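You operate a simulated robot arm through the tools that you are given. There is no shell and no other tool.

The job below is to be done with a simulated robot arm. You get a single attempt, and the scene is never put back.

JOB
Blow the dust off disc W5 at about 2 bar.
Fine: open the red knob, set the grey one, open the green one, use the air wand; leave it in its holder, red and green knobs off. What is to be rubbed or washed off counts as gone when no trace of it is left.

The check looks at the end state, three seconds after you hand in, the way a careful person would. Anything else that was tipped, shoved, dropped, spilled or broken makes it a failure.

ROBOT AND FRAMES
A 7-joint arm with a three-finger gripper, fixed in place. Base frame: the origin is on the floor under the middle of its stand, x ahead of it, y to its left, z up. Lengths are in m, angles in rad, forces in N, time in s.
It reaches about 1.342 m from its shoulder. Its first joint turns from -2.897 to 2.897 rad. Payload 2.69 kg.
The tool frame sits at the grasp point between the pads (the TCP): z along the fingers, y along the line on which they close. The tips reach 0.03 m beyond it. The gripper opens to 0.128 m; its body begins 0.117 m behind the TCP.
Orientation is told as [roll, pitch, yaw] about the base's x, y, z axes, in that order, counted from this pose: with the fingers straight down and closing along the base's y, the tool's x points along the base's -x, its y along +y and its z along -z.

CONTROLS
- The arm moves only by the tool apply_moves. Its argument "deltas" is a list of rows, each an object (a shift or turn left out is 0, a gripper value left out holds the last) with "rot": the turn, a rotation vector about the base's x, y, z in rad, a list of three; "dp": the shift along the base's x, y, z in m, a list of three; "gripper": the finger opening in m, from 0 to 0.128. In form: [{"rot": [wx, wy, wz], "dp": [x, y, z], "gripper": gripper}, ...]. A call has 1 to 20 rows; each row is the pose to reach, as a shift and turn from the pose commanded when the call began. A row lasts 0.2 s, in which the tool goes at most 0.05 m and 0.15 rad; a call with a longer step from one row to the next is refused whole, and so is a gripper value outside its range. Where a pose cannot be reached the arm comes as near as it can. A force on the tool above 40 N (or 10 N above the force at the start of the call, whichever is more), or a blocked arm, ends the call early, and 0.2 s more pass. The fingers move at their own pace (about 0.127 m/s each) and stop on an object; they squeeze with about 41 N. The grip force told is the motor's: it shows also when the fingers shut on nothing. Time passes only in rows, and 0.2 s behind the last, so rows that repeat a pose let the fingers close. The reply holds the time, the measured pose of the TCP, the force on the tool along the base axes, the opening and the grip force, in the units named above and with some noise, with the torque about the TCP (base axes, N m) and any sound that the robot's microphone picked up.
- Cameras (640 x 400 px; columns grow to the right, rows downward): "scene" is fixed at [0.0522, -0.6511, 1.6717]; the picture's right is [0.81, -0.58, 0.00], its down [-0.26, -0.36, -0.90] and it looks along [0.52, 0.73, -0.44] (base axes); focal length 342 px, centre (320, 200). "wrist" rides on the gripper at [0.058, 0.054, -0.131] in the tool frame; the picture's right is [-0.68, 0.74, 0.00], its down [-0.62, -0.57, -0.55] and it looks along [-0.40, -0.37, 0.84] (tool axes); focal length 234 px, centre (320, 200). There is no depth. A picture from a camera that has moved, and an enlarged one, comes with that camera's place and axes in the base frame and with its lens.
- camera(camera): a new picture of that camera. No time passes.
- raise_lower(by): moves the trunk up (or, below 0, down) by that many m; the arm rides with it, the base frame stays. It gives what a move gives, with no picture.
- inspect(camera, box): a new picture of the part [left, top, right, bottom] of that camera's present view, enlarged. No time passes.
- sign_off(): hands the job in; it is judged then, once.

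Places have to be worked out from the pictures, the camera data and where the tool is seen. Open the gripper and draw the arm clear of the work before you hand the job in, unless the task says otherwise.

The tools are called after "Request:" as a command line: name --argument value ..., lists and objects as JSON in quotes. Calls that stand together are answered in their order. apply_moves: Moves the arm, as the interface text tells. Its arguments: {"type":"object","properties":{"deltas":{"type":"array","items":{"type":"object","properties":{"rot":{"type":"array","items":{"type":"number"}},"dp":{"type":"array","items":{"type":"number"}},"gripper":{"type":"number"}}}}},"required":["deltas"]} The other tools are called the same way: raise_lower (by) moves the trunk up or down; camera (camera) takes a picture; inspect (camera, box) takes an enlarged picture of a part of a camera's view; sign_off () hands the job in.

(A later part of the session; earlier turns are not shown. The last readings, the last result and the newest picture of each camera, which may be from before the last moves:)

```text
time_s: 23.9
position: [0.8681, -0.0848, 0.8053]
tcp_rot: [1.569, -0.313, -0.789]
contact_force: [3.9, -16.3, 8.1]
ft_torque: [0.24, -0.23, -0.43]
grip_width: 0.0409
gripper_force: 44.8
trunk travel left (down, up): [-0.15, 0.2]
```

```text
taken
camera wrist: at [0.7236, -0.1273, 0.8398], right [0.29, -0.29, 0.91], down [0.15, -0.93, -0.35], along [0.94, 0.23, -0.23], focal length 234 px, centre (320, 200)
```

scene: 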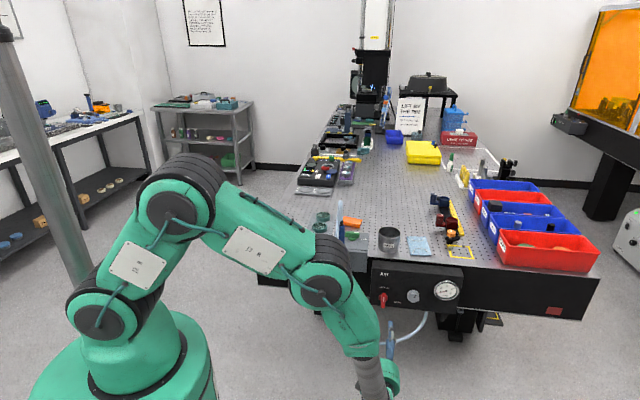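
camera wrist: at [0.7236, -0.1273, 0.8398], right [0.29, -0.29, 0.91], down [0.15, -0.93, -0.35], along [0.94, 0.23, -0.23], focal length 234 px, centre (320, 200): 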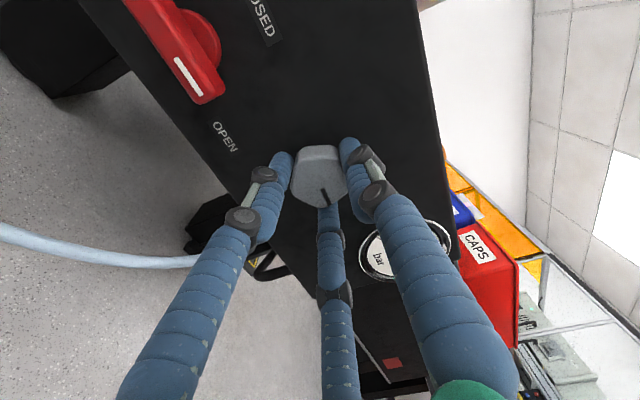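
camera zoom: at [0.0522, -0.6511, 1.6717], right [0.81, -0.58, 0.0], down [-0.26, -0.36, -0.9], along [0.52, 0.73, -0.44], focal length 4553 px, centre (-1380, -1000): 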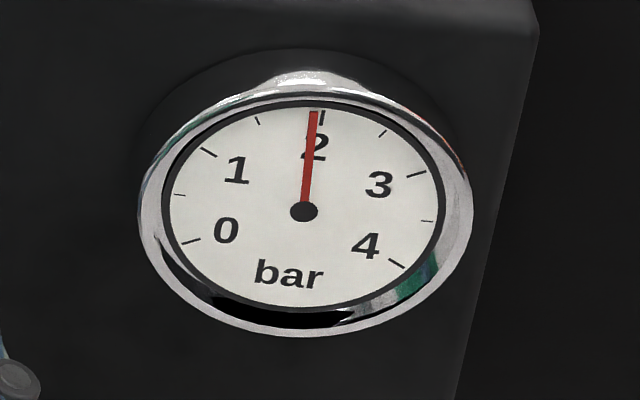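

The needle now sits just left of the 2 mark, about 1.94 bar. I'll hold briefly to see whether it is still settling.

Request:
apply_moves --deltas '[{"dp": [0, 0, 0]}, {"dp": [0, 0, 0]}, {"dp": [0, 0, 0]}]'

Request:
inspect --camera "scene" --box '[425, 275, 470, 305]'

```text
time_s: 24.7
position: [0.8674, -0.0863, 0.8049]
tcp_rot: [1.57, -0.316, -0.787]
contact_force: [3.8, -15.9, 9.6]
ft_torque: [0.2, -0.23, -0.47]
grip_width: 0.0404
gripper_force: 44.7
trunk travel left (down, up): [-0.15, 0.2]
```

```text
13.33 times, centred on (448, 290) of scene
camera zoom: at [0.0522, -0.6511, 1.6717], right [0.81, -0.58, 0.0], down [-0.26, -0.36, -0.9], along [0.52, 0.73, -0.44], focal length 4553 px, centre (-1380, -1000)
```

zoom: 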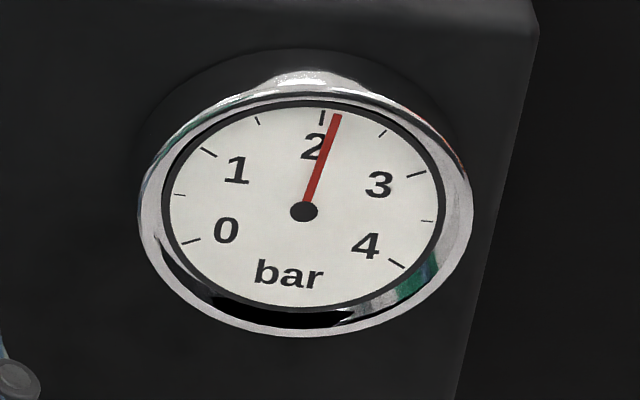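

The gauge lags: it has crept to about 2.1 bar. I'll wait a little longer for the final value before correcting.

Request:
apply_moves --deltas '[{"dp": [0, 0, 0]}, {"dp": [0, 0, 0]}, {"dp": [0, 0, 0]}, {"dp": [0, 0, 0]}, {"dp": [0, 0, 0]}, {"dp": [0, 0, 0]}]'

Request:
inspect --camera "scene" --box '[425, 275, 470, 305]'

```text
time_s: 26.1
position: [0.8681, -0.0851, 0.8057]
tcp_rot: [1.57, -0.315, -0.79]
contact_force: [5.1, -14.8, 10.2]
ft_torque: [0.26, -0.2, -0.5]
grip_width: 0.0406
gripper_force: 45.3
trunk travel left (down, up): [-0.15, 0.2]
```

```text
13.33 times, centred on (448, 290) of scene
camera zoom: at [0.0522, -0.6511, 1.6717], right [0.81, -0.58, 0.0], down [-0.26, -0.36, -0.9], along [0.52, 0.73, -0.44], focal length 4553 px, centre (-1380, -1000)
```

zoom: 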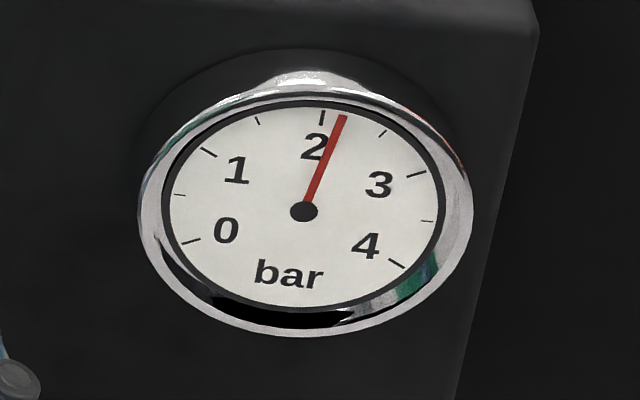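

It has settled near 2.17 bar, which gives a slope of about 1.35 bar/rad. I'll turn back about 0.12 rad and wait.

Request:
apply_moves --deltas '[{"rot": [-0.0424, -0.0424, 0]}, {"rot": [-0.0849, -0.0849, 0]}, {"rot": [-0.0849, -0.0849, 0]}, {"rot": [-0.0849, -0.0849, 0]}, {"rot": [-0.0849, -0.0849, 0]}, {"rot": [-0.0849, -0.0849, 0]}, {"rot": [-0.0849, -0.0849, 0]}, {"rot": [-0.0849, -0.0849, 0]}, {"rot": [-0.0849, -0.0849, 0]}, {"rot": [-0.0849, -0.0849, 0]}, {"rot": [-0.0849, -0.0849, 0]}, {"rot": [-0.0849, -0.0849, 0]}]'

Request:
inspect --camera "scene" --box '[425, 275, 470, 305]'

```text
time_s: 28.7
position: [0.8685, -0.0855, 0.8048]
tcp_rot: [1.57, -0.436, -0.789]
contact_force: [11.3, -11.4, 12.4]
ft_torque: [0.22, -0.3, -0.45]
grip_width: 0.0405
gripper_force: 45.2
trunk travel left (down, up): [-0.15, 0.2]
```

```text
13.33 times, centred on (448, 290) of scene
camera zoom: at [0.0522, -0.6511, 1.6717], right [0.81, -0.58, 0.0], down [-0.26, -0.36, -0.9], along [0.52, 0.73, -0.44], focal length 4553 px, centre (-1380, -1000)
```

zoom: 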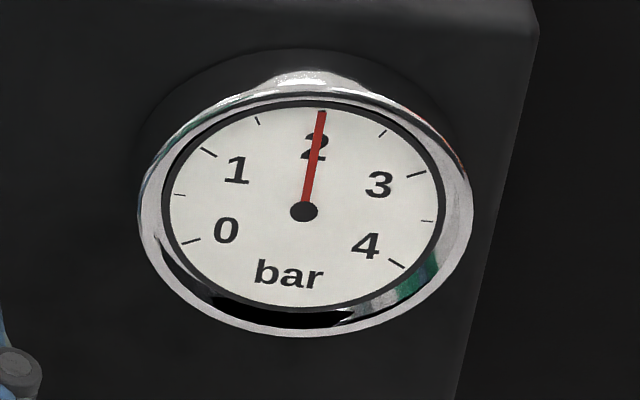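

The needle sits on the 2 mark. I'll release the knob, back straight out, and re-check the reading.

Request:
apply_moves --deltas '[{"gripper": 0.05}, {"gripper": 0.078}, {"gripper": 0.078}, {"dp": [-0.0283, -0.0283, 0]}, {"dp": [-0.0566, -0.0566, 0]}, {"dp": [-0.0849, -0.0849, 0]}, {"dp": [-0.1131, -0.1131, 0]}]'

Request:
inspect --camera "scene" --box '[425, 275, 470, 305]'

Request:
camera --camera "wrist"

Request:
camera --camera "scene"

```text
time_s: 30.3
position: [0.7554, -0.1983, 0.8051]
tcp_rot: [1.567, -0.437, -0.789]
contact_force: [0.2, -0.3, -0.1]
ft_torque: [0.03, -0.01, 0.03]
grip_width: 0.0781
gripper_force: 0.0
trunk travel left (down, up): [-0.15, 0.2]
```

```text
13.33 times, centred on (448, 290) of scene
camera zoom: at [0.0522, -0.6511, 1.6717], right [0.81, -0.58, 0.0], down [-0.26, -0.36, -0.9], along [0.52, 0.73, -0.44], focal length 4553 px, centre (-1380, -1000)
```

zoom: 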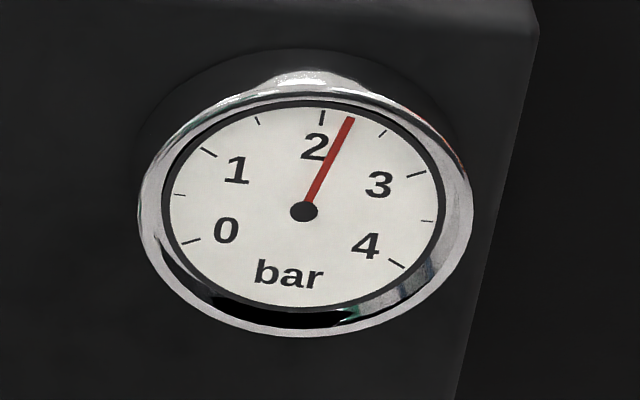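

```text
taken
camera wrist: at [0.607, -0.2381, 0.8304], right [0.21, -0.21, 0.95], down [0.17, -0.95, -0.25], along [0.96, 0.22, -0.17], focal length 234 px, centre (320, 200)
```

wrist: 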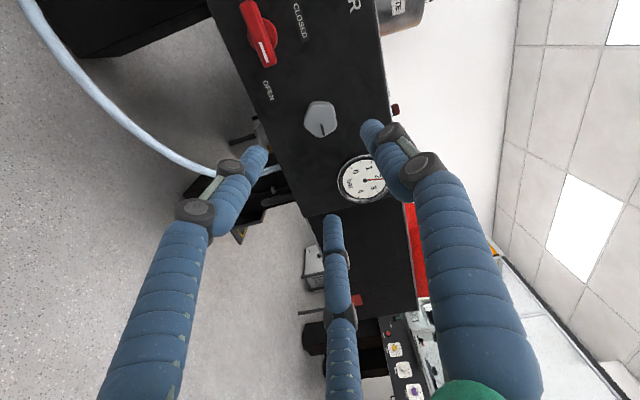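

```text
taken
```

scene: 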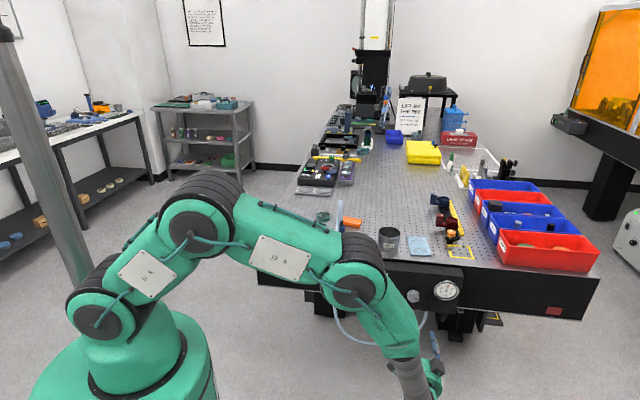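

After release the knob shifted slightly and the gauge reads about 2.2 bar. I'll wait for it to settle and look at the knob.

Request:
apply_moves --deltas '[{"dp": [0, 0, 0]}, {"dp": [0, 0, 0]}, {"dp": [0, 0, 0]}, {"dp": [0, 0, 0]}, {"dp": [0, 0, 0]}, {"dp": [0, 0, 0]}, {"dp": [0, 0, 0]}]'

Request:
inspect --camera "scene" --box '[425, 275, 470, 305]'

Request:
inspect --camera "wrist" --box '[240, 60, 400, 200]'

```text
time_s: 31.9
position: [0.7544, -0.1999, 0.8057]
tcp_rot: [1.569, -0.438, -0.786]
contact_force: [-0.2, 0.5, -0.3]
ft_torque: [-0.03, -0.03, 0.02]
grip_width: 0.0781
gripper_force: 0.1
trunk travel left (down, up): [-0.15, 0.2]
```

```text
13.33 times, centred on (448, 290) of scene
camera zoom: at [0.0522, -0.6511, 1.6717], right [0.81, -0.58, 0.0], down [-0.26, -0.36, -0.9], along [0.52, 0.73, -0.44], focal length 4553 px, centre (-1380, -1000)
```

zoom: 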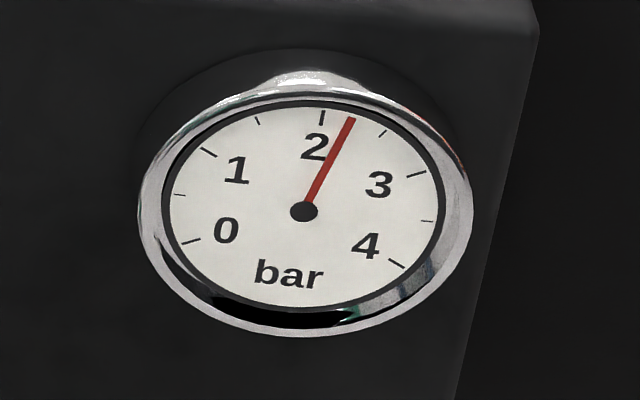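

```text
2.86 times, centred on (320, 130) of wrist
camera zoom: at [0.6072, -0.2383, 0.8305], right [0.21, -0.21, 0.95], down [0.17, -0.95, -0.25], along [0.96, 0.22, -0.17], focal length 669 px, centre (320, 400)
```

zoom: 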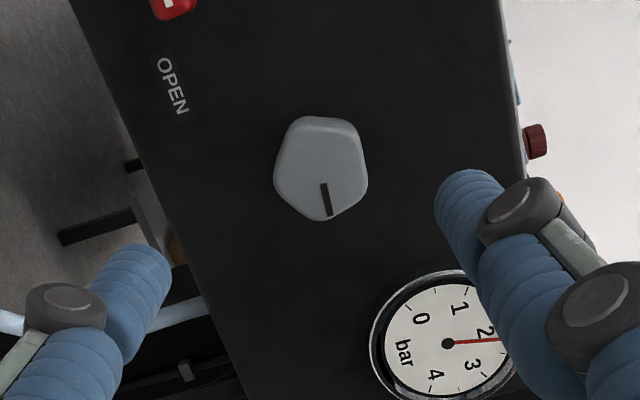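

It is steady at about 2.23 bar, so I'll regrip more gently and trim the knob back by about 0.17 rad. First I'll re-approach with the fingers open.

Request:
apply_moves --deltas '[{"dp": [0.0283, 0.0283, 0], "gripper": 0.078}, {"dp": [0.0566, 0.0566, 0]}, {"dp": [0.0849, 0.0849, 0]}, {"dp": [0.1131, 0.1131, 0]}, {"dp": [0.1131, 0.1131, 0]}]'

Request:
inspect --camera "wrist" --box '[240, 80, 400, 220]'

```text
time_s: 33.1
position: [0.8688, -0.0844, 0.8048]
tcp_rot: [1.568, -0.436, -0.789]
contact_force: [-0.3, 0.4, -0.2]
ft_torque: [0.05, 0.0, -0.04]
grip_width: 0.078
gripper_force: 0.1
trunk travel left (down, up): [-0.15, 0.2]
```

```text
2.86 times, centred on (320, 150) of wrist
camera zoom: at [0.7215, -0.1238, 0.8296], right [0.21, -0.21, 0.95], down [0.17, -0.95, -0.25], along [0.96, 0.22, -0.17], focal length 669 px, centre (320, 343)
```

zoom: 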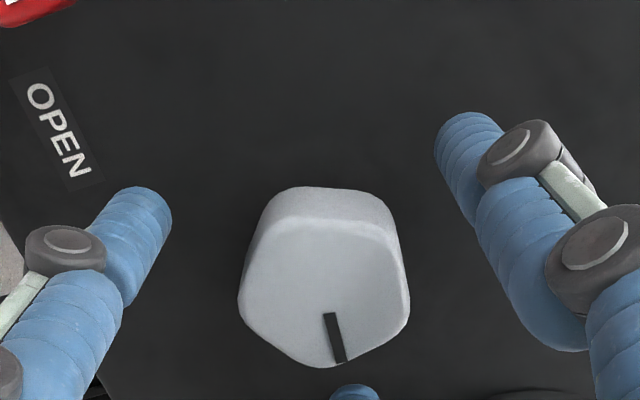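

The knob centre appears about 2 mm high of the tool axis, so I'll nudge up and close gently.

Request:
apply_moves --deltas '[{"dp": [-0.0004, 0.0004, 0.002], "gripper": 0.06}, {"dp": [-0.0004, 0.0004, 0.002], "gripper": 0.05}, {"dp": [-0.0004, 0.0004, 0.002], "gripper": 0.042}, {"dp": [-0.0004, 0.0004, 0.002], "gripper": 0.038}, {"dp": [-0.0004, 0.0004, 0.002], "gripper": 0.036}, {"dp": [-0.0004, 0.0004, 0.002], "gripper": 0.036}, {"dp": [-0.0004, 0.0004, 0.002], "gripper": 0.036}]'

Request:
inspect --camera "scene" --box '[425, 275, 470, 305]'

Request:
inspect --camera "wrist" --box '[240, 80, 400, 220]'

```text
time_s: 34.7
position: [0.8683, -0.0856, 0.8068]
tcp_rot: [1.568, -0.436, -0.789]
contact_force: [5.3, -5.1, -1.4]
ft_torque: [-0.07, 0.04, -0.26]
grip_width: 0.0431
gripper_force: 5.2
trunk travel left (down, up): [-0.15, 0.2]
```

```text
13.33 times, centred on (448, 290) of scene
camera zoom: at [0.0522, -0.6511, 1.6717], right [0.81, -0.58, 0.0], down [-0.26, -0.36, -0.9], along [0.52, 0.73, -0.44], focal length 4553 px, centre (-1380, -1000)
```

zoom: 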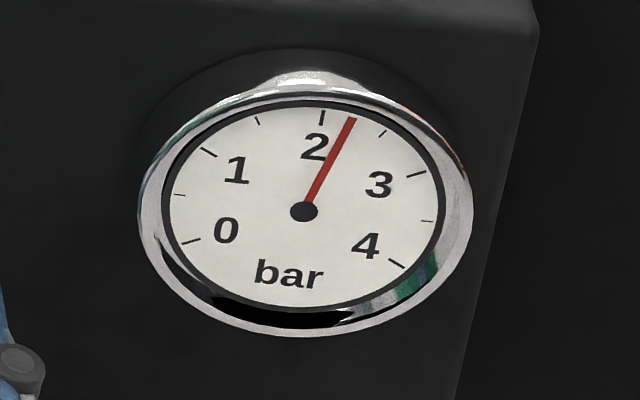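

```text
2.86 times, centred on (320, 150) of wrist
camera zoom: at [0.7211, -0.1241, 0.8319], right [0.21, -0.21, 0.95], down [0.17, -0.95, -0.25], along [0.96, 0.22, -0.17], focal length 669 px, centre (320, 343)
```

zoom: 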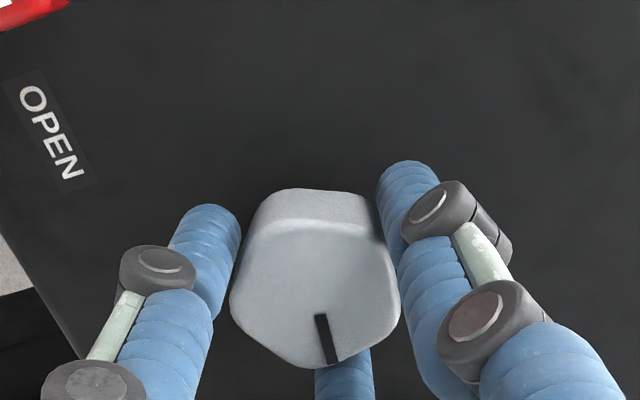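

The gentle grip (5 N) didn't disturb the reading. I'll turn back about 0.17 rad and wait for the gauge.

Request:
apply_moves --deltas '[{"gripper": 0.033}, {"rot": [-0.04, -0.04, 0]}, {"rot": [-0.08, -0.08, 0]}, {"rot": [-0.12, -0.12, 0]}, {"rot": [-0.12, -0.12, 0]}, {"rot": [-0.12, -0.12, 0]}, {"rot": [-0.12, -0.12, 0]}, {"rot": [-0.12, -0.12, 0]}, {"rot": [-0.12, -0.12, 0]}, {"rot": [-0.12, -0.12, 0]}, {"rot": [-0.12, -0.12, 0]}, {"rot": [-0.12, -0.12, 0]}]'

Request:
inspect --camera "scene" --box '[425, 275, 470, 305]'

Request:
inspect --camera "wrist" --box '[240, 80, 400, 220]'

```text
time_s: 37.3
position: [0.8672, -0.0853, 0.8059]
tcp_rot: [1.569, -0.606, -0.79]
contact_force: [5.0, -4.2, -5.5]
ft_torque: [-0.08, 0.17, -0.19]
grip_width: 0.0424
gripper_force: 6.8
trunk travel left (down, up): [-0.15, 0.2]
```

```text
13.33 times, centred on (448, 290) of scene
camera zoom: at [0.0522, -0.6511, 1.6717], right [0.81, -0.58, 0.0], down [-0.26, -0.36, -0.9], along [0.52, 0.73, -0.44], focal length 4553 px, centre (-1380, -1000)
```

zoom: 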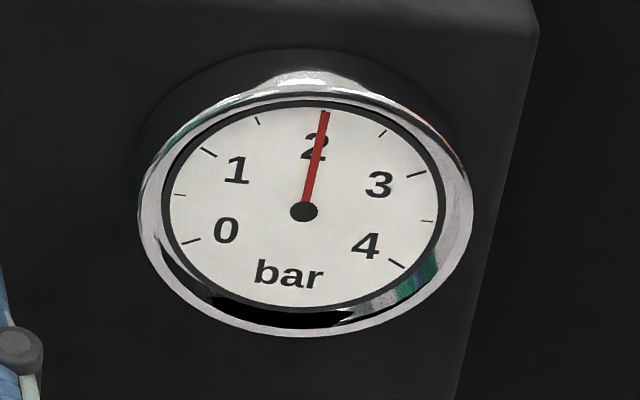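

```text
2.86 times, centred on (320, 150) of wrist
camera zoom: at [0.7188, -0.122, 0.8186], right [0.1, -0.1, 0.99], down [0.19, -0.97, -0.11], along [0.98, 0.2, -0.08], focal length 669 px, centre (320, 343)
```

zoom: 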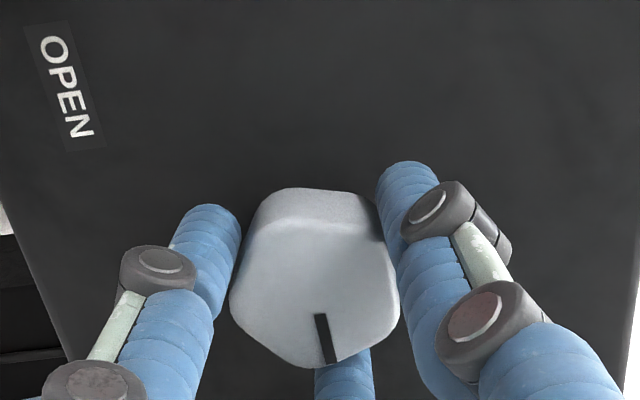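

It reads about 2.02 bar. I'll open the fingers slowly and check whether the knob stays put before retreating.

Request:
apply_moves --deltas '[{"gripper": 0.042}, {"gripper": 0.048}, {"gripper": 0.056}, {"gripper": 0.066}, {"gripper": 0.078}, {"gripper": 0.078}, {"gripper": 0.078}, {"gripper": 0.078}, {"gripper": 0.078}, {"gripper": 0.078}]'

Request:
inspect --camera "scene" --box '[425, 275, 470, 305]'

```text
time_s: 39.5
position: [0.8682, -0.0841, 0.8083]
tcp_rot: [1.571, -0.606, -0.788]
contact_force: [0.1, -0.1, -0.1]
ft_torque: [0.01, 0.03, 0.03]
grip_width: 0.0783
gripper_force: 0.0
trunk travel left (down, up): [-0.15, 0.2]
```

```text
13.33 times, centred on (448, 290) of scene
camera zoom: at [0.0522, -0.6511, 1.6717], right [0.81, -0.58, 0.0], down [-0.26, -0.36, -0.9], along [0.52, 0.73, -0.44], focal length 4553 px, centre (-1380, -1000)
```

zoom: 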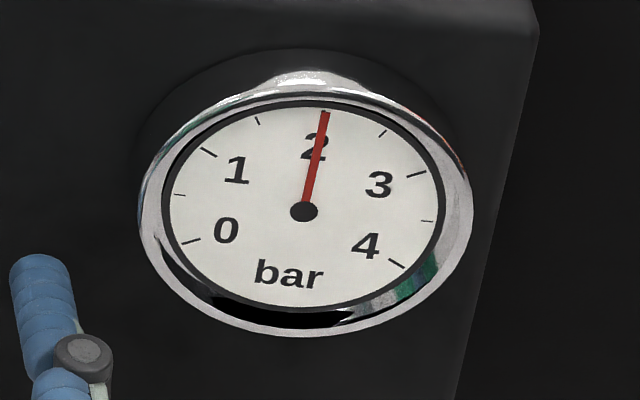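

It holds at about 2.02 bar after release. Next is the green knob on top of the holder box, so I'll back out, rise, and level the wrist to look down at it.

Request:
apply_moves --deltas '[{"dp": [-0.0283, -0.0283, 0], "gripper": 0.078}, {"dp": [-0.0566, -0.0566, 0]}, {"dp": [-0.0849, -0.0849, 0]}, {"dp": [-0.1131, -0.1131, 0]}, {"rot": [0.0476, 0.0476, 0], "dp": [-0.1268, -0.0994, 0.0437]}, {"rot": [0.0952, 0.0952, 0], "dp": [-0.1404, -0.0858, 0.0874]}, {"rot": [0.1428, 0.1428, 0], "dp": [-0.1541, -0.0721, 0.1311]}, {"rot": [0.1904, 0.1904, 0], "dp": [-0.1678, -0.0584, 0.1748]}, {"rot": [0.238, 0.238, 0], "dp": [-0.1815, -0.0447, 0.2185]}, {"rot": [0.2857, 0.2857, 0], "dp": [-0.1951, -0.0311, 0.2622]}, {"rot": [0.3333, 0.3333, 0], "dp": [-0.2088, -0.0174, 0.3059]}, {"rot": [0.3809, 0.3809, 0], "dp": [-0.2225, -0.0037, 0.3496]}, {"rot": [0.4285, 0.4285, 0], "dp": [-0.2361, 0.0099, 0.393]}]'

Request:
inspect --camera "scene" --box '[360, 250, 480, 325]'

Request:
camera --camera "scene"

```text
time_s: 42.3
position: [0.6311, -0.0752, 1.1982]
tcp_rot: [1.566, 0.002, -0.79]
contact_force: [0.2, -0.4, -0.6]
ft_torque: [0.03, -0.04, 0.03]
grip_width: 0.0782
gripper_force: 0.1
trunk travel left (down, up): [-0.15, 0.2]
```

```text
5.33 times, centred on (420, 288) of scene
camera zoom: at [0.0522, -0.6511, 1.6717], right [0.81, -0.58, 0.0], down [-0.26, -0.36, -0.9], along [0.52, 0.73, -0.44], focal length 1821 px, centre (-213, -267)
```

zoom: 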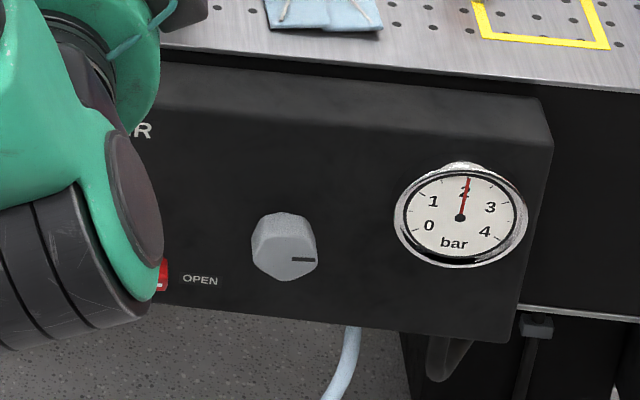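

```text
taken
```

scene: 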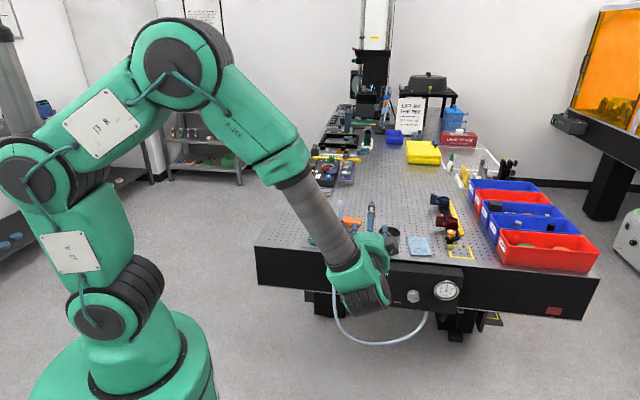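

The gauge still reads 2 bar. I'll now tilt the tool to point down while rising and moving over the holder area, staying above the hose.

Request:
apply_moves --deltas '[{"rot": [-0.101, 0.101, 0], "dp": [0.0103, 0.018, 0.014]}, {"rot": [-0.202, 0.202, 0], "dp": [0.0205, 0.0361, 0.028]}, {"rot": [-0.303, 0.303, 0], "dp": [0.0308, 0.0541, 0.042]}, {"rot": [-0.404, 0.404, 0], "dp": [0.041, 0.0721, 0.056]}, {"rot": [-0.505, 0.505, 0], "dp": [0.0513, 0.0902, 0.07]}, {"rot": [-0.606, 0.606, 0], "dp": [0.0615, 0.1082, 0.084]}, {"rot": [-0.707, 0.707, 0], "dp": [0.0718, 0.1262, 0.098]}, {"rot": [-0.808, 0.808, 0], "dp": [0.082, 0.1442, 0.11]}, {"rot": [-0.909, 0.909, 0], "dp": [0.0923, 0.1623, 0.12]}, {"rot": [-1.01, 1.01, 0], "dp": [0.1025, 0.1803, 0.13]}, {"rot": [-1.1107, 1.1107, 0], "dp": [0.1128, 0.1983, 0.13]}, {"rot": [-1.1107, 1.1107, 0], "dp": [0.1128, 0.1983, 0.13]}]'

Request:
camera --camera "wrist"

Request:
inspect --camera "wrist" --box '[230, 0, 430, 200]'

Request:
camera --camera "scene"

```text
time_s: 44.9
position: [0.7455, 0.1237, 1.3287]
tcp_rot: [-0.009, -0.003, -0.785]
contact_force: [0.2, 0.7, -1.0]
ft_torque: [-0.04, 0.09, 0.0]
grip_width: 0.0777
gripper_force: 0.0
trunk travel left (down, up): [-0.15, 0.2]
```

```text
taken
camera wrist: at [0.7417, 0.2036, 1.4607], right [1.0, 0.04, 0.0], down [0.04, -0.83, 0.55], along [0.02, -0.55, -0.83], focal length 234 px, centre (320, 200)
```

wrist: 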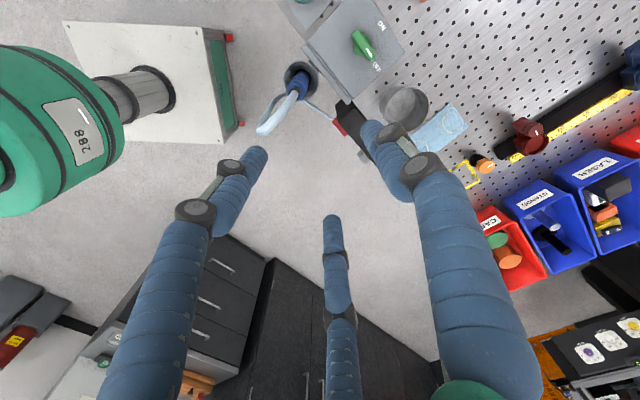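

```text
2.00 times, centred on (330, 100) of wrist
camera zoom: at [0.7417, 0.2036, 1.4607], right [1.0, 0.04, 0.0], down [0.04, -0.83, 0.55], along [0.02, -0.55, -0.83], focal length 468 px, centre (300, 400)
```

zoom: 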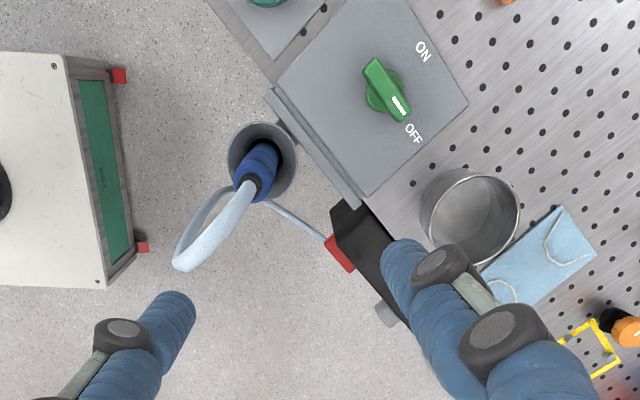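

```text
taken
```

scene: 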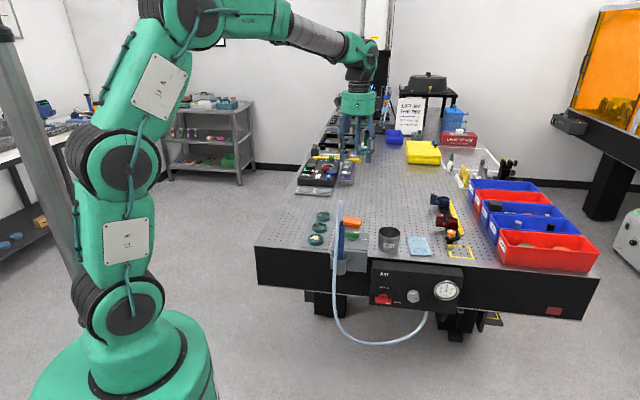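

The view now shows ON marked at the far side of the green knob and OFF to its right, so it must turn counter-clockwise seen from above. I'll zoom in to measure the lever's position and angle.

Request:
inspect --camera "wrist" --box '[320, 0, 420, 100]'

Request:
inspect --camera "wrist" --box '[240, 40, 340, 140]'

Request:
inspect --camera "scene" --box '[330, 215, 380, 275]'

```text
4.00 times, centred on (370, 50) of wrist
camera zoom: at [0.7417, 0.2036, 1.4607], right [1.0, 0.04, 0.0], down [0.04, -0.83, 0.55], along [0.02, -0.55, -0.83], focal length 937 px, centre (120, 800)
```

zoom: 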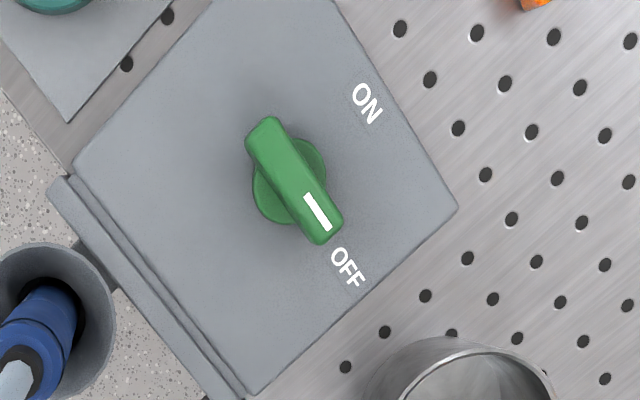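

```text
4.00 times, centred on (290, 90) of wrist
camera zoom: at [0.7417, 0.2036, 1.4607], right [1.0, 0.04, 0.0], down [0.04, -0.83, 0.55], along [0.02, -0.55, -0.83], focal length 937 px, centre (440, 640)
```

zoom: 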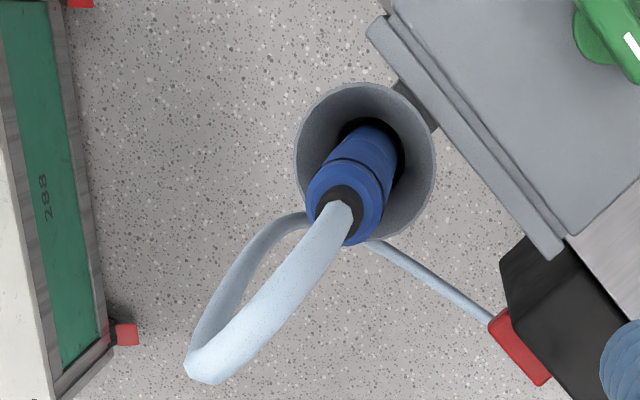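

```text
6.67 times, centred on (355, 245) of scene
camera zoom: at [0.0522, -0.6511, 1.6717], right [0.81, -0.58, 0.0], down [-0.26, -0.36, -0.9], along [0.52, 0.73, -0.44], focal length 2277 px, centre (87, -100)
```

zoom: 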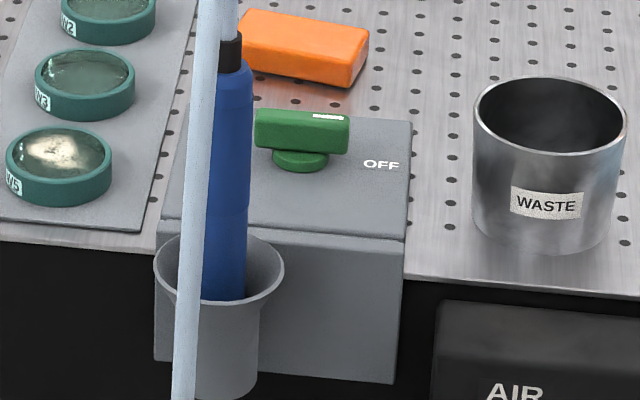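

The lever lies along E with its mark at OFF; I place its top centre at about (0.820, 0.205, 0.96). I'll move above it (tips at about 1.09) and check alignment before descending.

Request:
apply_moves --deltas '[{"rot": [0.002, 0.001, 0], "dp": [0.015, 0.016, -0.042]}, {"rot": [0.004, 0.002, 0], "dp": [0.03, 0.032, -0.084]}, {"rot": [0.006, 0.003, 0], "dp": [0.045, 0.048, -0.125]}, {"rot": [0.008, 0.003, 0], "dp": [0.06, 0.064, -0.167]}, {"rot": [0.009, 0.003, 0], "dp": [0.075, 0.08, -0.209]}, {"rot": [0.009, 0.003, 0], "dp": [0.075, 0.08, -0.209]}]'

Request:
camera --camera "wrist"

Request:
inspect --camera "wrist" --box '[240, 40, 400, 180]'

Request:
inspect --camera "scene" --box '[290, 130, 410, 280]'

```text
time_s: 46.3
position: [0.8209, 0.2042, 1.1195]
tcp_rot: [-0.002, 0.005, -0.784]
contact_force: [-0.1, 0.5, -1.3]
ft_torque: [-0.03, 0.02, 0.02]
grip_width: 0.0776
gripper_force: 0.1
trunk travel left (down, up): [-0.15, 0.2]
```

```text
taken
camera wrist: at [0.8167, 0.2819, 1.252], right [1.0, 0.04, 0.0], down [0.04, -0.84, 0.55], along [0.02, -0.54, -0.84], focal length 234 px, centre (320, 200)
```

wrist: 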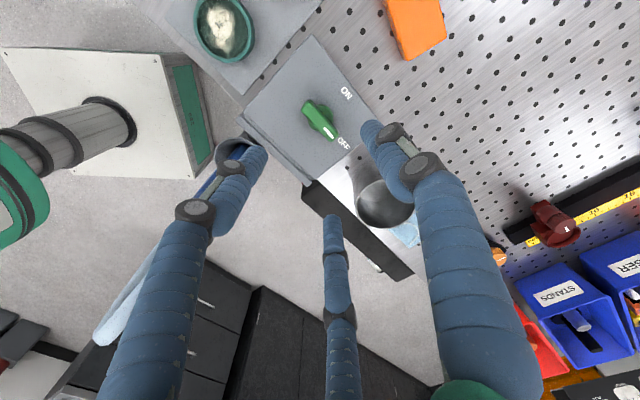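

```text
2.86 times, centred on (320, 110) of wrist
camera zoom: at [0.8167, 0.2819, 1.252], right [1.0, 0.04, 0.0], down [0.04, -0.84, 0.55], along [0.02, -0.54, -0.84], focal length 669 px, centre (320, 457)
```

zoom: 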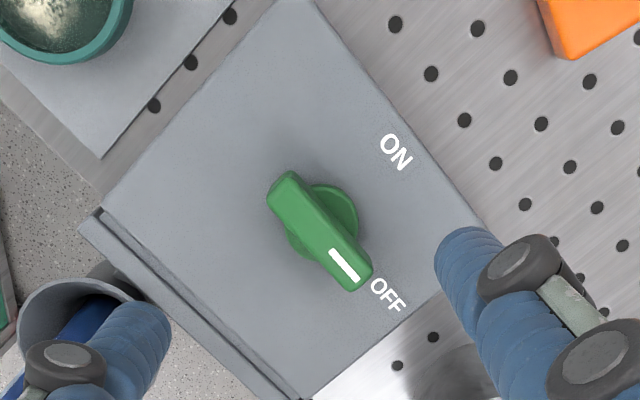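

```text
2.67 times, centred on (350, 205) of scene
camera zoom: at [0.0522, -0.6511, 1.6717], right [0.81, -0.58, 0.0], down [-0.26, -0.36, -0.9], along [0.52, 0.73, -0.44], focal length 911 px, centre (240, 187)
```

zoom: 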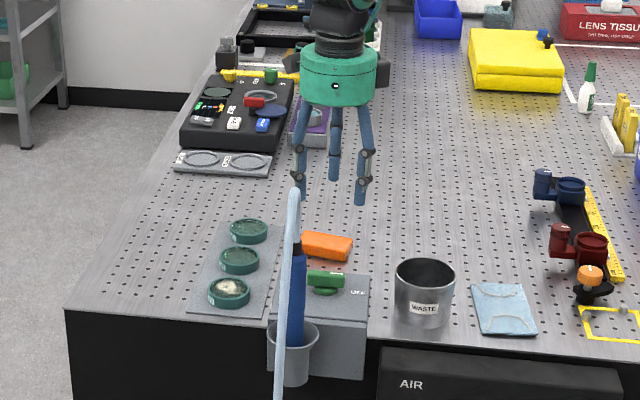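

Two views agree on the lever top centre at (0.820, 0.205, 0.956), right under the tool. I'll descend so the tips straddle the lever by about 15 mm.

Request:
apply_moves --deltas '[{"dp": [0, 0, -0.04], "gripper": 0.078}, {"dp": [0, 0, -0.08]}, {"dp": [0, 0.0003, -0.115]}, {"dp": [0, 0.0003, -0.135]}, {"dp": [0, 0.0003, -0.149]}, {"dp": [0, 0.0003, -0.149]}]'

Request:
camera --camera "wrist"

Request:
inspect --camera "wrist" --box '[240, 80, 400, 220]'

Request:
inspect --camera "scene" --box '[310, 190, 400, 280]'

```text
time_s: 47.7
position: [0.8173, 0.2047, 0.9718]
tcp_rot: [0.001, 0.006, -0.785]
contact_force: [0.4, 0.1, 0.3]
ft_torque: [-0.01, 0.03, 0.01]
grip_width: 0.078
gripper_force: 0.1
trunk travel left (down, up): [-0.15, 0.2]
```

```text
taken
camera wrist: at [0.8157, 0.2816, 1.104], right [1.0, 0.04, 0.0], down [0.04, -0.84, 0.55], along [0.02, -0.54, -0.84], focal length 234 px, centre (320, 200)
```

wrist: 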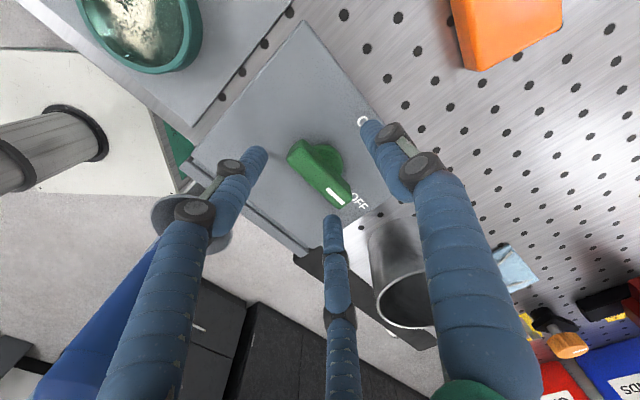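

```text
2.86 times, centred on (320, 150) of wrist
camera zoom: at [0.8157, 0.2816, 1.104], right [1.0, 0.04, 0.0], down [0.04, -0.84, 0.55], along [0.02, -0.54, -0.84], focal length 669 px, centre (320, 343)
```

zoom: 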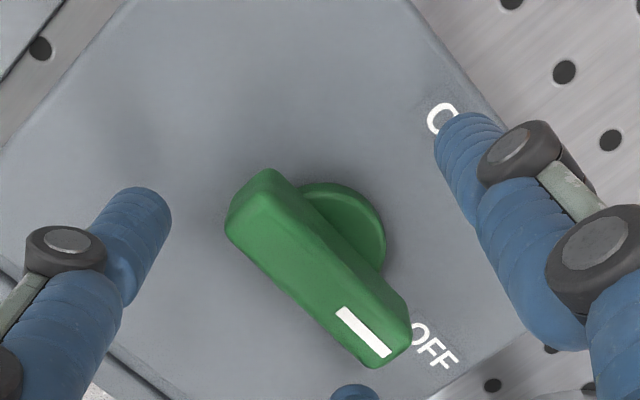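

```text
4.44 times, centred on (355, 235) of scene
camera zoom: at [0.0522, -0.6511, 1.6717], right [0.81, -0.58, 0.0], down [-0.26, -0.36, -0.9], along [0.52, 0.73, -0.44], focal length 1518 px, centre (164, 44)
```

zoom: 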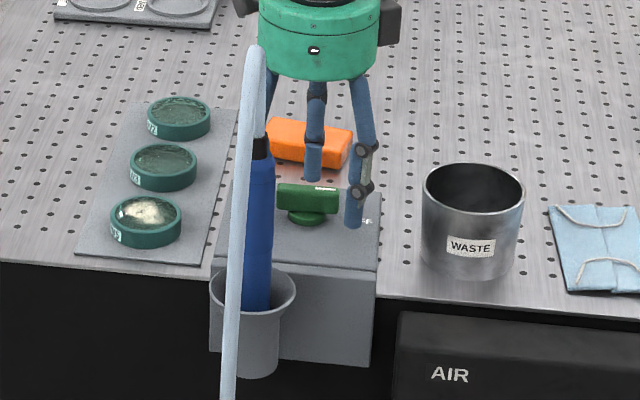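

The lever is well between the fingers and looks a few millimetres lower than expected, like the red one did. I'll go 3 mm lower and close on it.

Request:
apply_moves --deltas '[{"dp": [0, 0.0014, -0.003], "gripper": 0.06}, {"dp": [0, 0.0014, -0.003], "gripper": 0.04}, {"dp": [0, 0.0014, -0.003], "gripper": 0.025}, {"dp": [0, 0.0014, -0.003], "gripper": 0.018}, {"dp": [0, 0.0014, -0.003], "gripper": 0.015}, {"dp": [0, 0.0014, -0.003], "gripper": 0.015}]'

Request:
inspect --camera "wrist" --box '[240, 80, 400, 220]'

```text
time_s: 49.1
position: [0.8181, 0.2035, 0.9679]
tcp_rot: [-0.002, 0.007, -0.787]
contact_force: [-15.0, -14.6, -3.9]
ft_torque: [-0.06, 0.06, 0.05]
grip_width: 0.036
gripper_force: 44.9
trunk travel left (down, up): [-0.15, 0.2]
```

```text
2.86 times, centred on (320, 150) of wrist
camera zoom: at [0.8144, 0.2818, 1.1005], right [1.0, 0.04, -0.01], down [0.04, -0.84, 0.55], along [0.02, -0.54, -0.84], focal length 669 px, centre (320, 343)
```

zoom: 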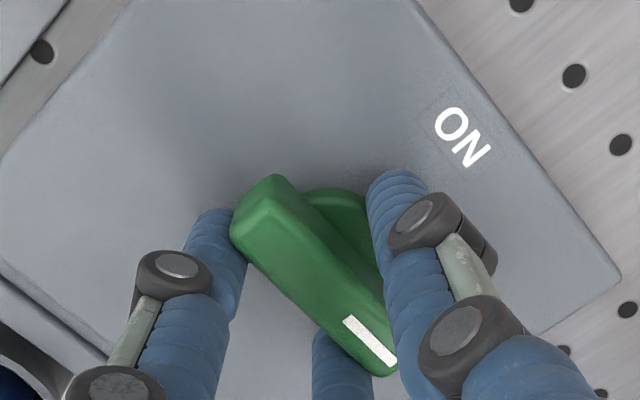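

The fingers stopped at 36 mm, so the tips have met the knob's round base rather than the lever bar. I'll open, rise 6 mm and close again.

Request:
apply_moves --deltas '[{"gripper": 0.05}, {"dp": [0, 0, 0.003], "gripper": 0.06}, {"dp": [0, 0, 0.006], "gripper": 0.06}, {"dp": [0, 0, 0.006], "gripper": 0.06}, {"dp": [0, 0, 0.006], "gripper": 0.04}, {"dp": [0, 0, 0.006], "gripper": 0.03}, {"dp": [0, 0, 0.006], "gripper": 0.022}, {"dp": [0, 0, 0.006], "gripper": 0.018}, {"dp": [0, 0, 0.006], "gripper": 0.018}]'

Request:
inspect --camera "wrist" --box '[240, 80, 400, 220]'

```text
time_s: 51.3
position: [0.8167, 0.2021, 0.9734]
tcp_rot: [-0.005, 0.009, -0.787]
contact_force: [-9.9, -10.9, 2.9]
ft_torque: [-0.46, 0.13, 0.05]
grip_width: 0.0267
gripper_force: 6.7
trunk travel left (down, up): [-0.15, 0.2]
stopped in row 9: the force on the tool passed its limit at 41 N (the readings are from after the stop); the commanded pose is now the measured one
```

```text
2.86 times, centred on (320, 150) of wrist
camera zoom: at [0.8137, 0.2799, 1.1051], right [1.0, 0.04, -0.01], down [0.04, -0.84, 0.55], along [0.01, -0.55, -0.84], focal length 669 px, centre (320, 343)
```

zoom: 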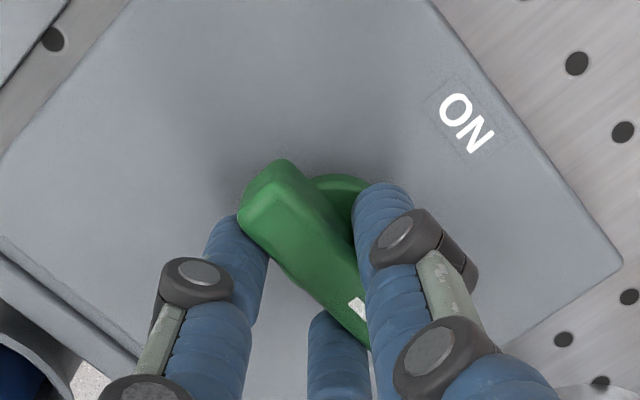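

The fingers now hold the lever bar (27 mm, as with red). I'll turn it counter-clockwise about 48° first, moving around the estimated pivot, and check the forces.

Request:
apply_moves --deltas '[{"dp": [-0.0005, -0.0005, 0], "gripper": 0.01}, {"rot": [0, 0, 0.14], "dp": [0.0, -0.001, 0]}, {"rot": [0, 0, 0.28], "dp": [0.0006, -0.0013, 0]}, {"rot": [0, 0, 0.42], "dp": [0.0012, -0.0016, 0]}, {"rot": [0, 0, 0.56], "dp": [0.0019, -0.0018, 0]}, {"rot": [0, 0, 0.7], "dp": [0.0026, -0.0019, 0]}, {"rot": [0, 0, 0.84], "dp": [0.0033, -0.0019, 0]}]'

Request:
inspect --camera "wrist" --box '[240, 80, 400, 220]'

Request:
inspect --camera "scene" --box '[310, 190, 400, 280]'

```text
time_s: 52.9
position: [0.8197, 0.2001, 0.9721]
tcp_rot: [-0.004, 0.01, 0.054]
contact_force: [-13.1, -24.8, -6.5]
ft_torque: [-0.3, 0.06, 0.1]
grip_width: 0.0256
gripper_force: 45.4
trunk travel left (down, up): [-0.15, 0.2]
```

```text
2.86 times, centred on (320, 150) of wrist
camera zoom: at [0.7593, 0.2502, 1.1051], right [0.63, 0.77, -0.01], down [0.65, -0.53, 0.55], along [0.42, -0.35, -0.84], focal length 669 px, centre (320, 343)
```

zoom: 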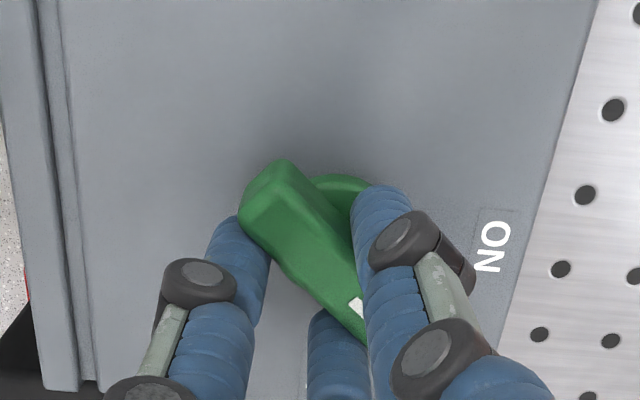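

```text
4.44 times, centred on (355, 235) of scene
camera zoom: at [0.0522, -0.6511, 1.6717], right [0.81, -0.58, 0.0], down [-0.26, -0.36, -0.9], along [0.52, 0.73, -0.44], focal length 1518 px, centre (164, 44)
```

zoom: 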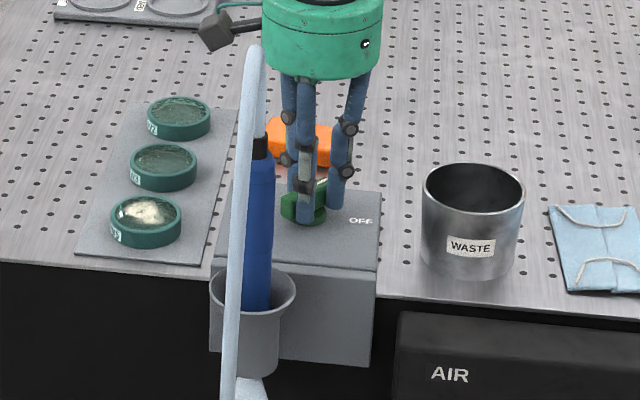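

The lever is following toward ON, with about 27 N of side load toward the front. I'll relieve that and finish to 90°.

Request:
apply_moves --deltas '[{"dp": [-0.0007, -0.0014, 0], "gripper": 0.01}, {"rot": [0, 0, 0.146], "dp": [0.0001, -0.0015, 0]}, {"rot": [0, 0, 0.292], "dp": [0.0008, -0.0014, 0]}, {"rot": [0, 0, 0.438], "dp": [0.0016, -0.0013, 0]}, {"rot": [0, 0, 0.584], "dp": [0.0023, -0.001, 0]}, {"rot": [0, 0, 0.731], "dp": [0.003, -0.0006, 0]}, {"rot": [0, 0, 0.731], "dp": [0.003, -0.0006, 0]}]'

Request:
inspect --camera "wrist" --box '[240, 80, 400, 220]'

Request:
inspect --camera "scene" --box '[310, 180, 480, 350]'

```text
time_s: 54.5
position: [0.8247, 0.2015, 0.9728]
tcp_rot: [-0.003, 0.007, 0.786]
contact_force: [-12.8, 8.4, -11.1]
ft_torque: [0.52, 0.25, 0.02]
grip_width: 0.0257
gripper_force: 45.0
trunk travel left (down, up): [-0.15, 0.2]
```

```text
2.86 times, centred on (320, 150) of wrist
camera zoom: at [0.744, 0.1984, 1.1051], right [-0.04, 1.0, -0.01], down [0.84, 0.04, 0.55], along [0.55, 0.02, -0.84], focal length 669 px, centre (320, 343)
```

zoom: 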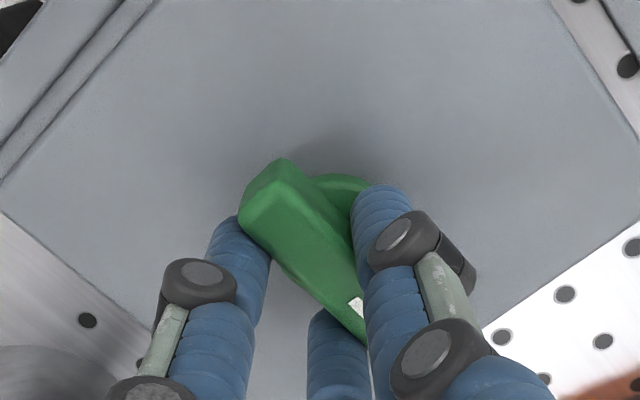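

```text
2.35 times, centred on (395, 265) of scene
camera zoom: at [0.0522, -0.6511, 1.6717], right [0.81, -0.58, 0.0], down [-0.26, -0.36, -0.9], along [0.52, 0.73, -0.44], focal length 804 px, centre (144, 47)
```

zoom: 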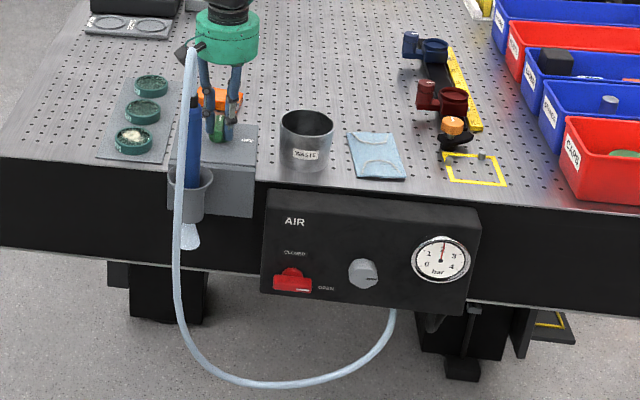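

Green is at ON and a small white jet cone is visible under the wand holder, with the gauge still at 2 bar. I'll release the knob, rise, and re-check.

Request:
apply_moves --deltas '[{"gripper": 0.035}, {"gripper": 0.05}, {"gripper": 0.07}, {"gripper": 0.07}, {"dp": [0, 0, 0.04]}, {"dp": [0, 0, 0.085]}, {"dp": [0, 0, 0.13]}, {"dp": [0, 0, 0.175]}, {"dp": [0, 0, 0.22]}]'

Request:
camera --camera "wrist"

Request:
inspect --camera "scene" --box '[310, 180, 400, 290]'

Request:
inspect --camera "scene" --box '[425, 275, 470, 305]'

```text
time_s: 56.5
position: [0.8243, 0.2021, 1.1945]
tcp_rot: [-0.003, 0.007, 0.786]
contact_force: [-0.8, 0.1, 0.7]
ft_torque: [0.04, -0.03, 0.01]
grip_width: 0.0699
gripper_force: 0.1
trunk travel left (down, up): [-0.15, 0.2]
```

```text
taken
camera wrist: at [0.7445, 0.1983, 1.327], right [-0.04, 1.0, -0.01], down [0.84, 0.04, 0.55], along [0.55, 0.02, -0.84], focal length 234 px, centre (320, 200)
```

wrist: 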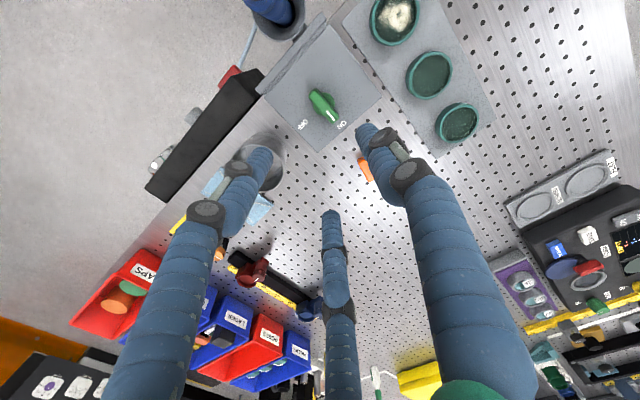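

```text
3.64 times, centred on (355, 235) of scene
camera zoom: at [0.0522, -0.6511, 1.6717], right [0.81, -0.58, 0.0], down [-0.26, -0.36, -0.9], along [0.52, 0.73, -0.44], focal length 1242 px, centre (193, 73)
```

zoom: 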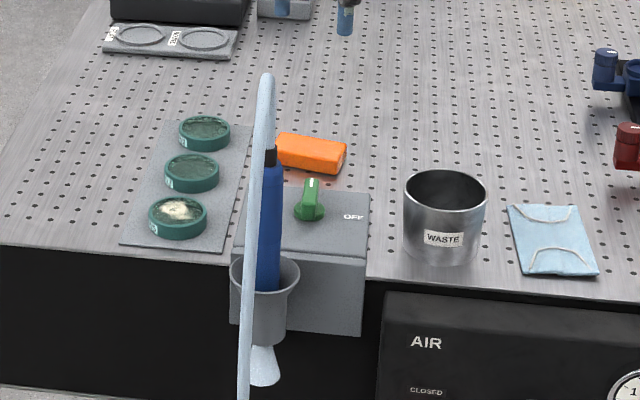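

```text
13.33 times, centred on (448, 290) of scene
camera zoom: at [0.0522, -0.6511, 1.6717], right [0.81, -0.58, 0.0], down [-0.26, -0.36, -0.9], along [0.52, 0.73, -0.44], focal length 4553 px, centre (-1380, -1000)
```

zoom: 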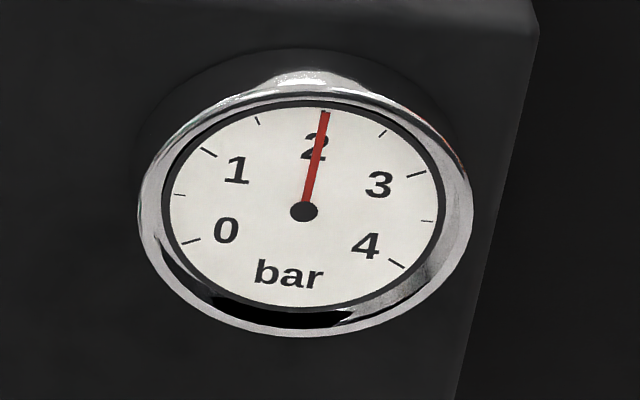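

Air is flowing (jet under the holder) and the gauge is steady at 2 bar. The wand stands at about (0.707, 0.139) with its blue body from Z≈0.94 to 1.07 and the hose looping off its front, so I'll grip it from the left side. First I'll rise, yaw back, and move left of it.

Request:
apply_moves --deltas '[{"rot": [0, 0, -0.1428], "dp": [0, 0, 0.04], "gripper": 0.08}, {"rot": [0, 0, -0.2856], "dp": [0, 0, 0.085]}, {"rot": [0, 0, -0.4284], "dp": [-0.026, 0.012, 0.1]}, {"rot": [0, 0, -0.5712], "dp": [-0.055, 0.024, 0.1]}, {"rot": [0, 0, -0.714], "dp": [-0.084, 0.035, 0.1]}, {"rot": [0, 0, -0.8568], "dp": [-0.113, 0.044, 0.1]}, {"rot": [0, 0, -0.9996], "dp": [-0.142, 0.053, 0.1]}, {"rot": [0, 0, -1.1424], "dp": [-0.171, 0.062, 0.1]}, {"rot": [0, 0, -1.2852], "dp": [-0.2, 0.07, 0.1]}, {"rot": [0, 0, -1.428], "dp": [-0.229, 0.077, 0.1]}, {"rot": [0, 0, -1.571], "dp": [-0.2573, 0.0832, 0.1]}, {"rot": [0, 0, -1.571], "dp": [-0.2573, 0.0832, 0.1]}]'

Request:
camera --camera "scene"

Request:
camera --camera "wrist"

```text
time_s: 59.1
position: [0.5671, 0.2834, 1.2931]
tcp_rot: [-0.003, 0.006, -0.786]
contact_force: [-0.5, 0.3, 0.1]
ft_torque: [-0.02, -0.03, 0.03]
grip_width: 0.0799
gripper_force: 0.0
trunk travel left (down, up): [-0.15, 0.2]
```

```text
taken
```

scene: 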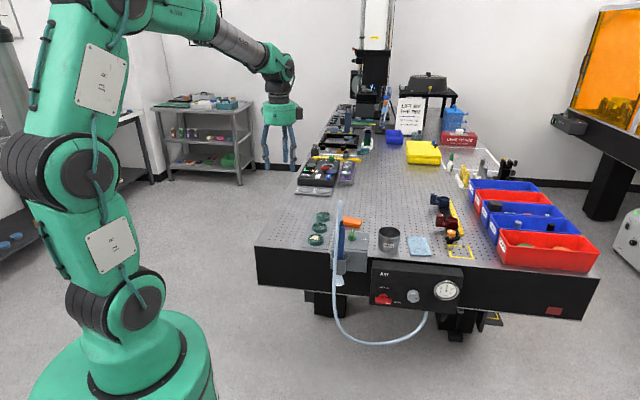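

```text
taken
camera wrist: at [0.563, 0.3629, 1.426], right [1.0, 0.04, -0.01], down [0.04, -0.84, 0.55], along [0.02, -0.55, -0.84], focal length 234 px, centre (320, 200)
```

wrist: 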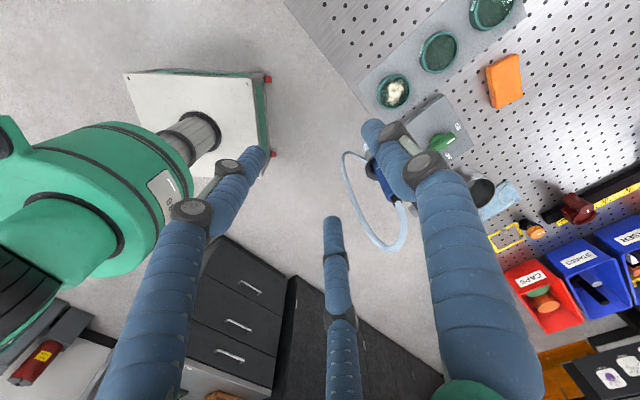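

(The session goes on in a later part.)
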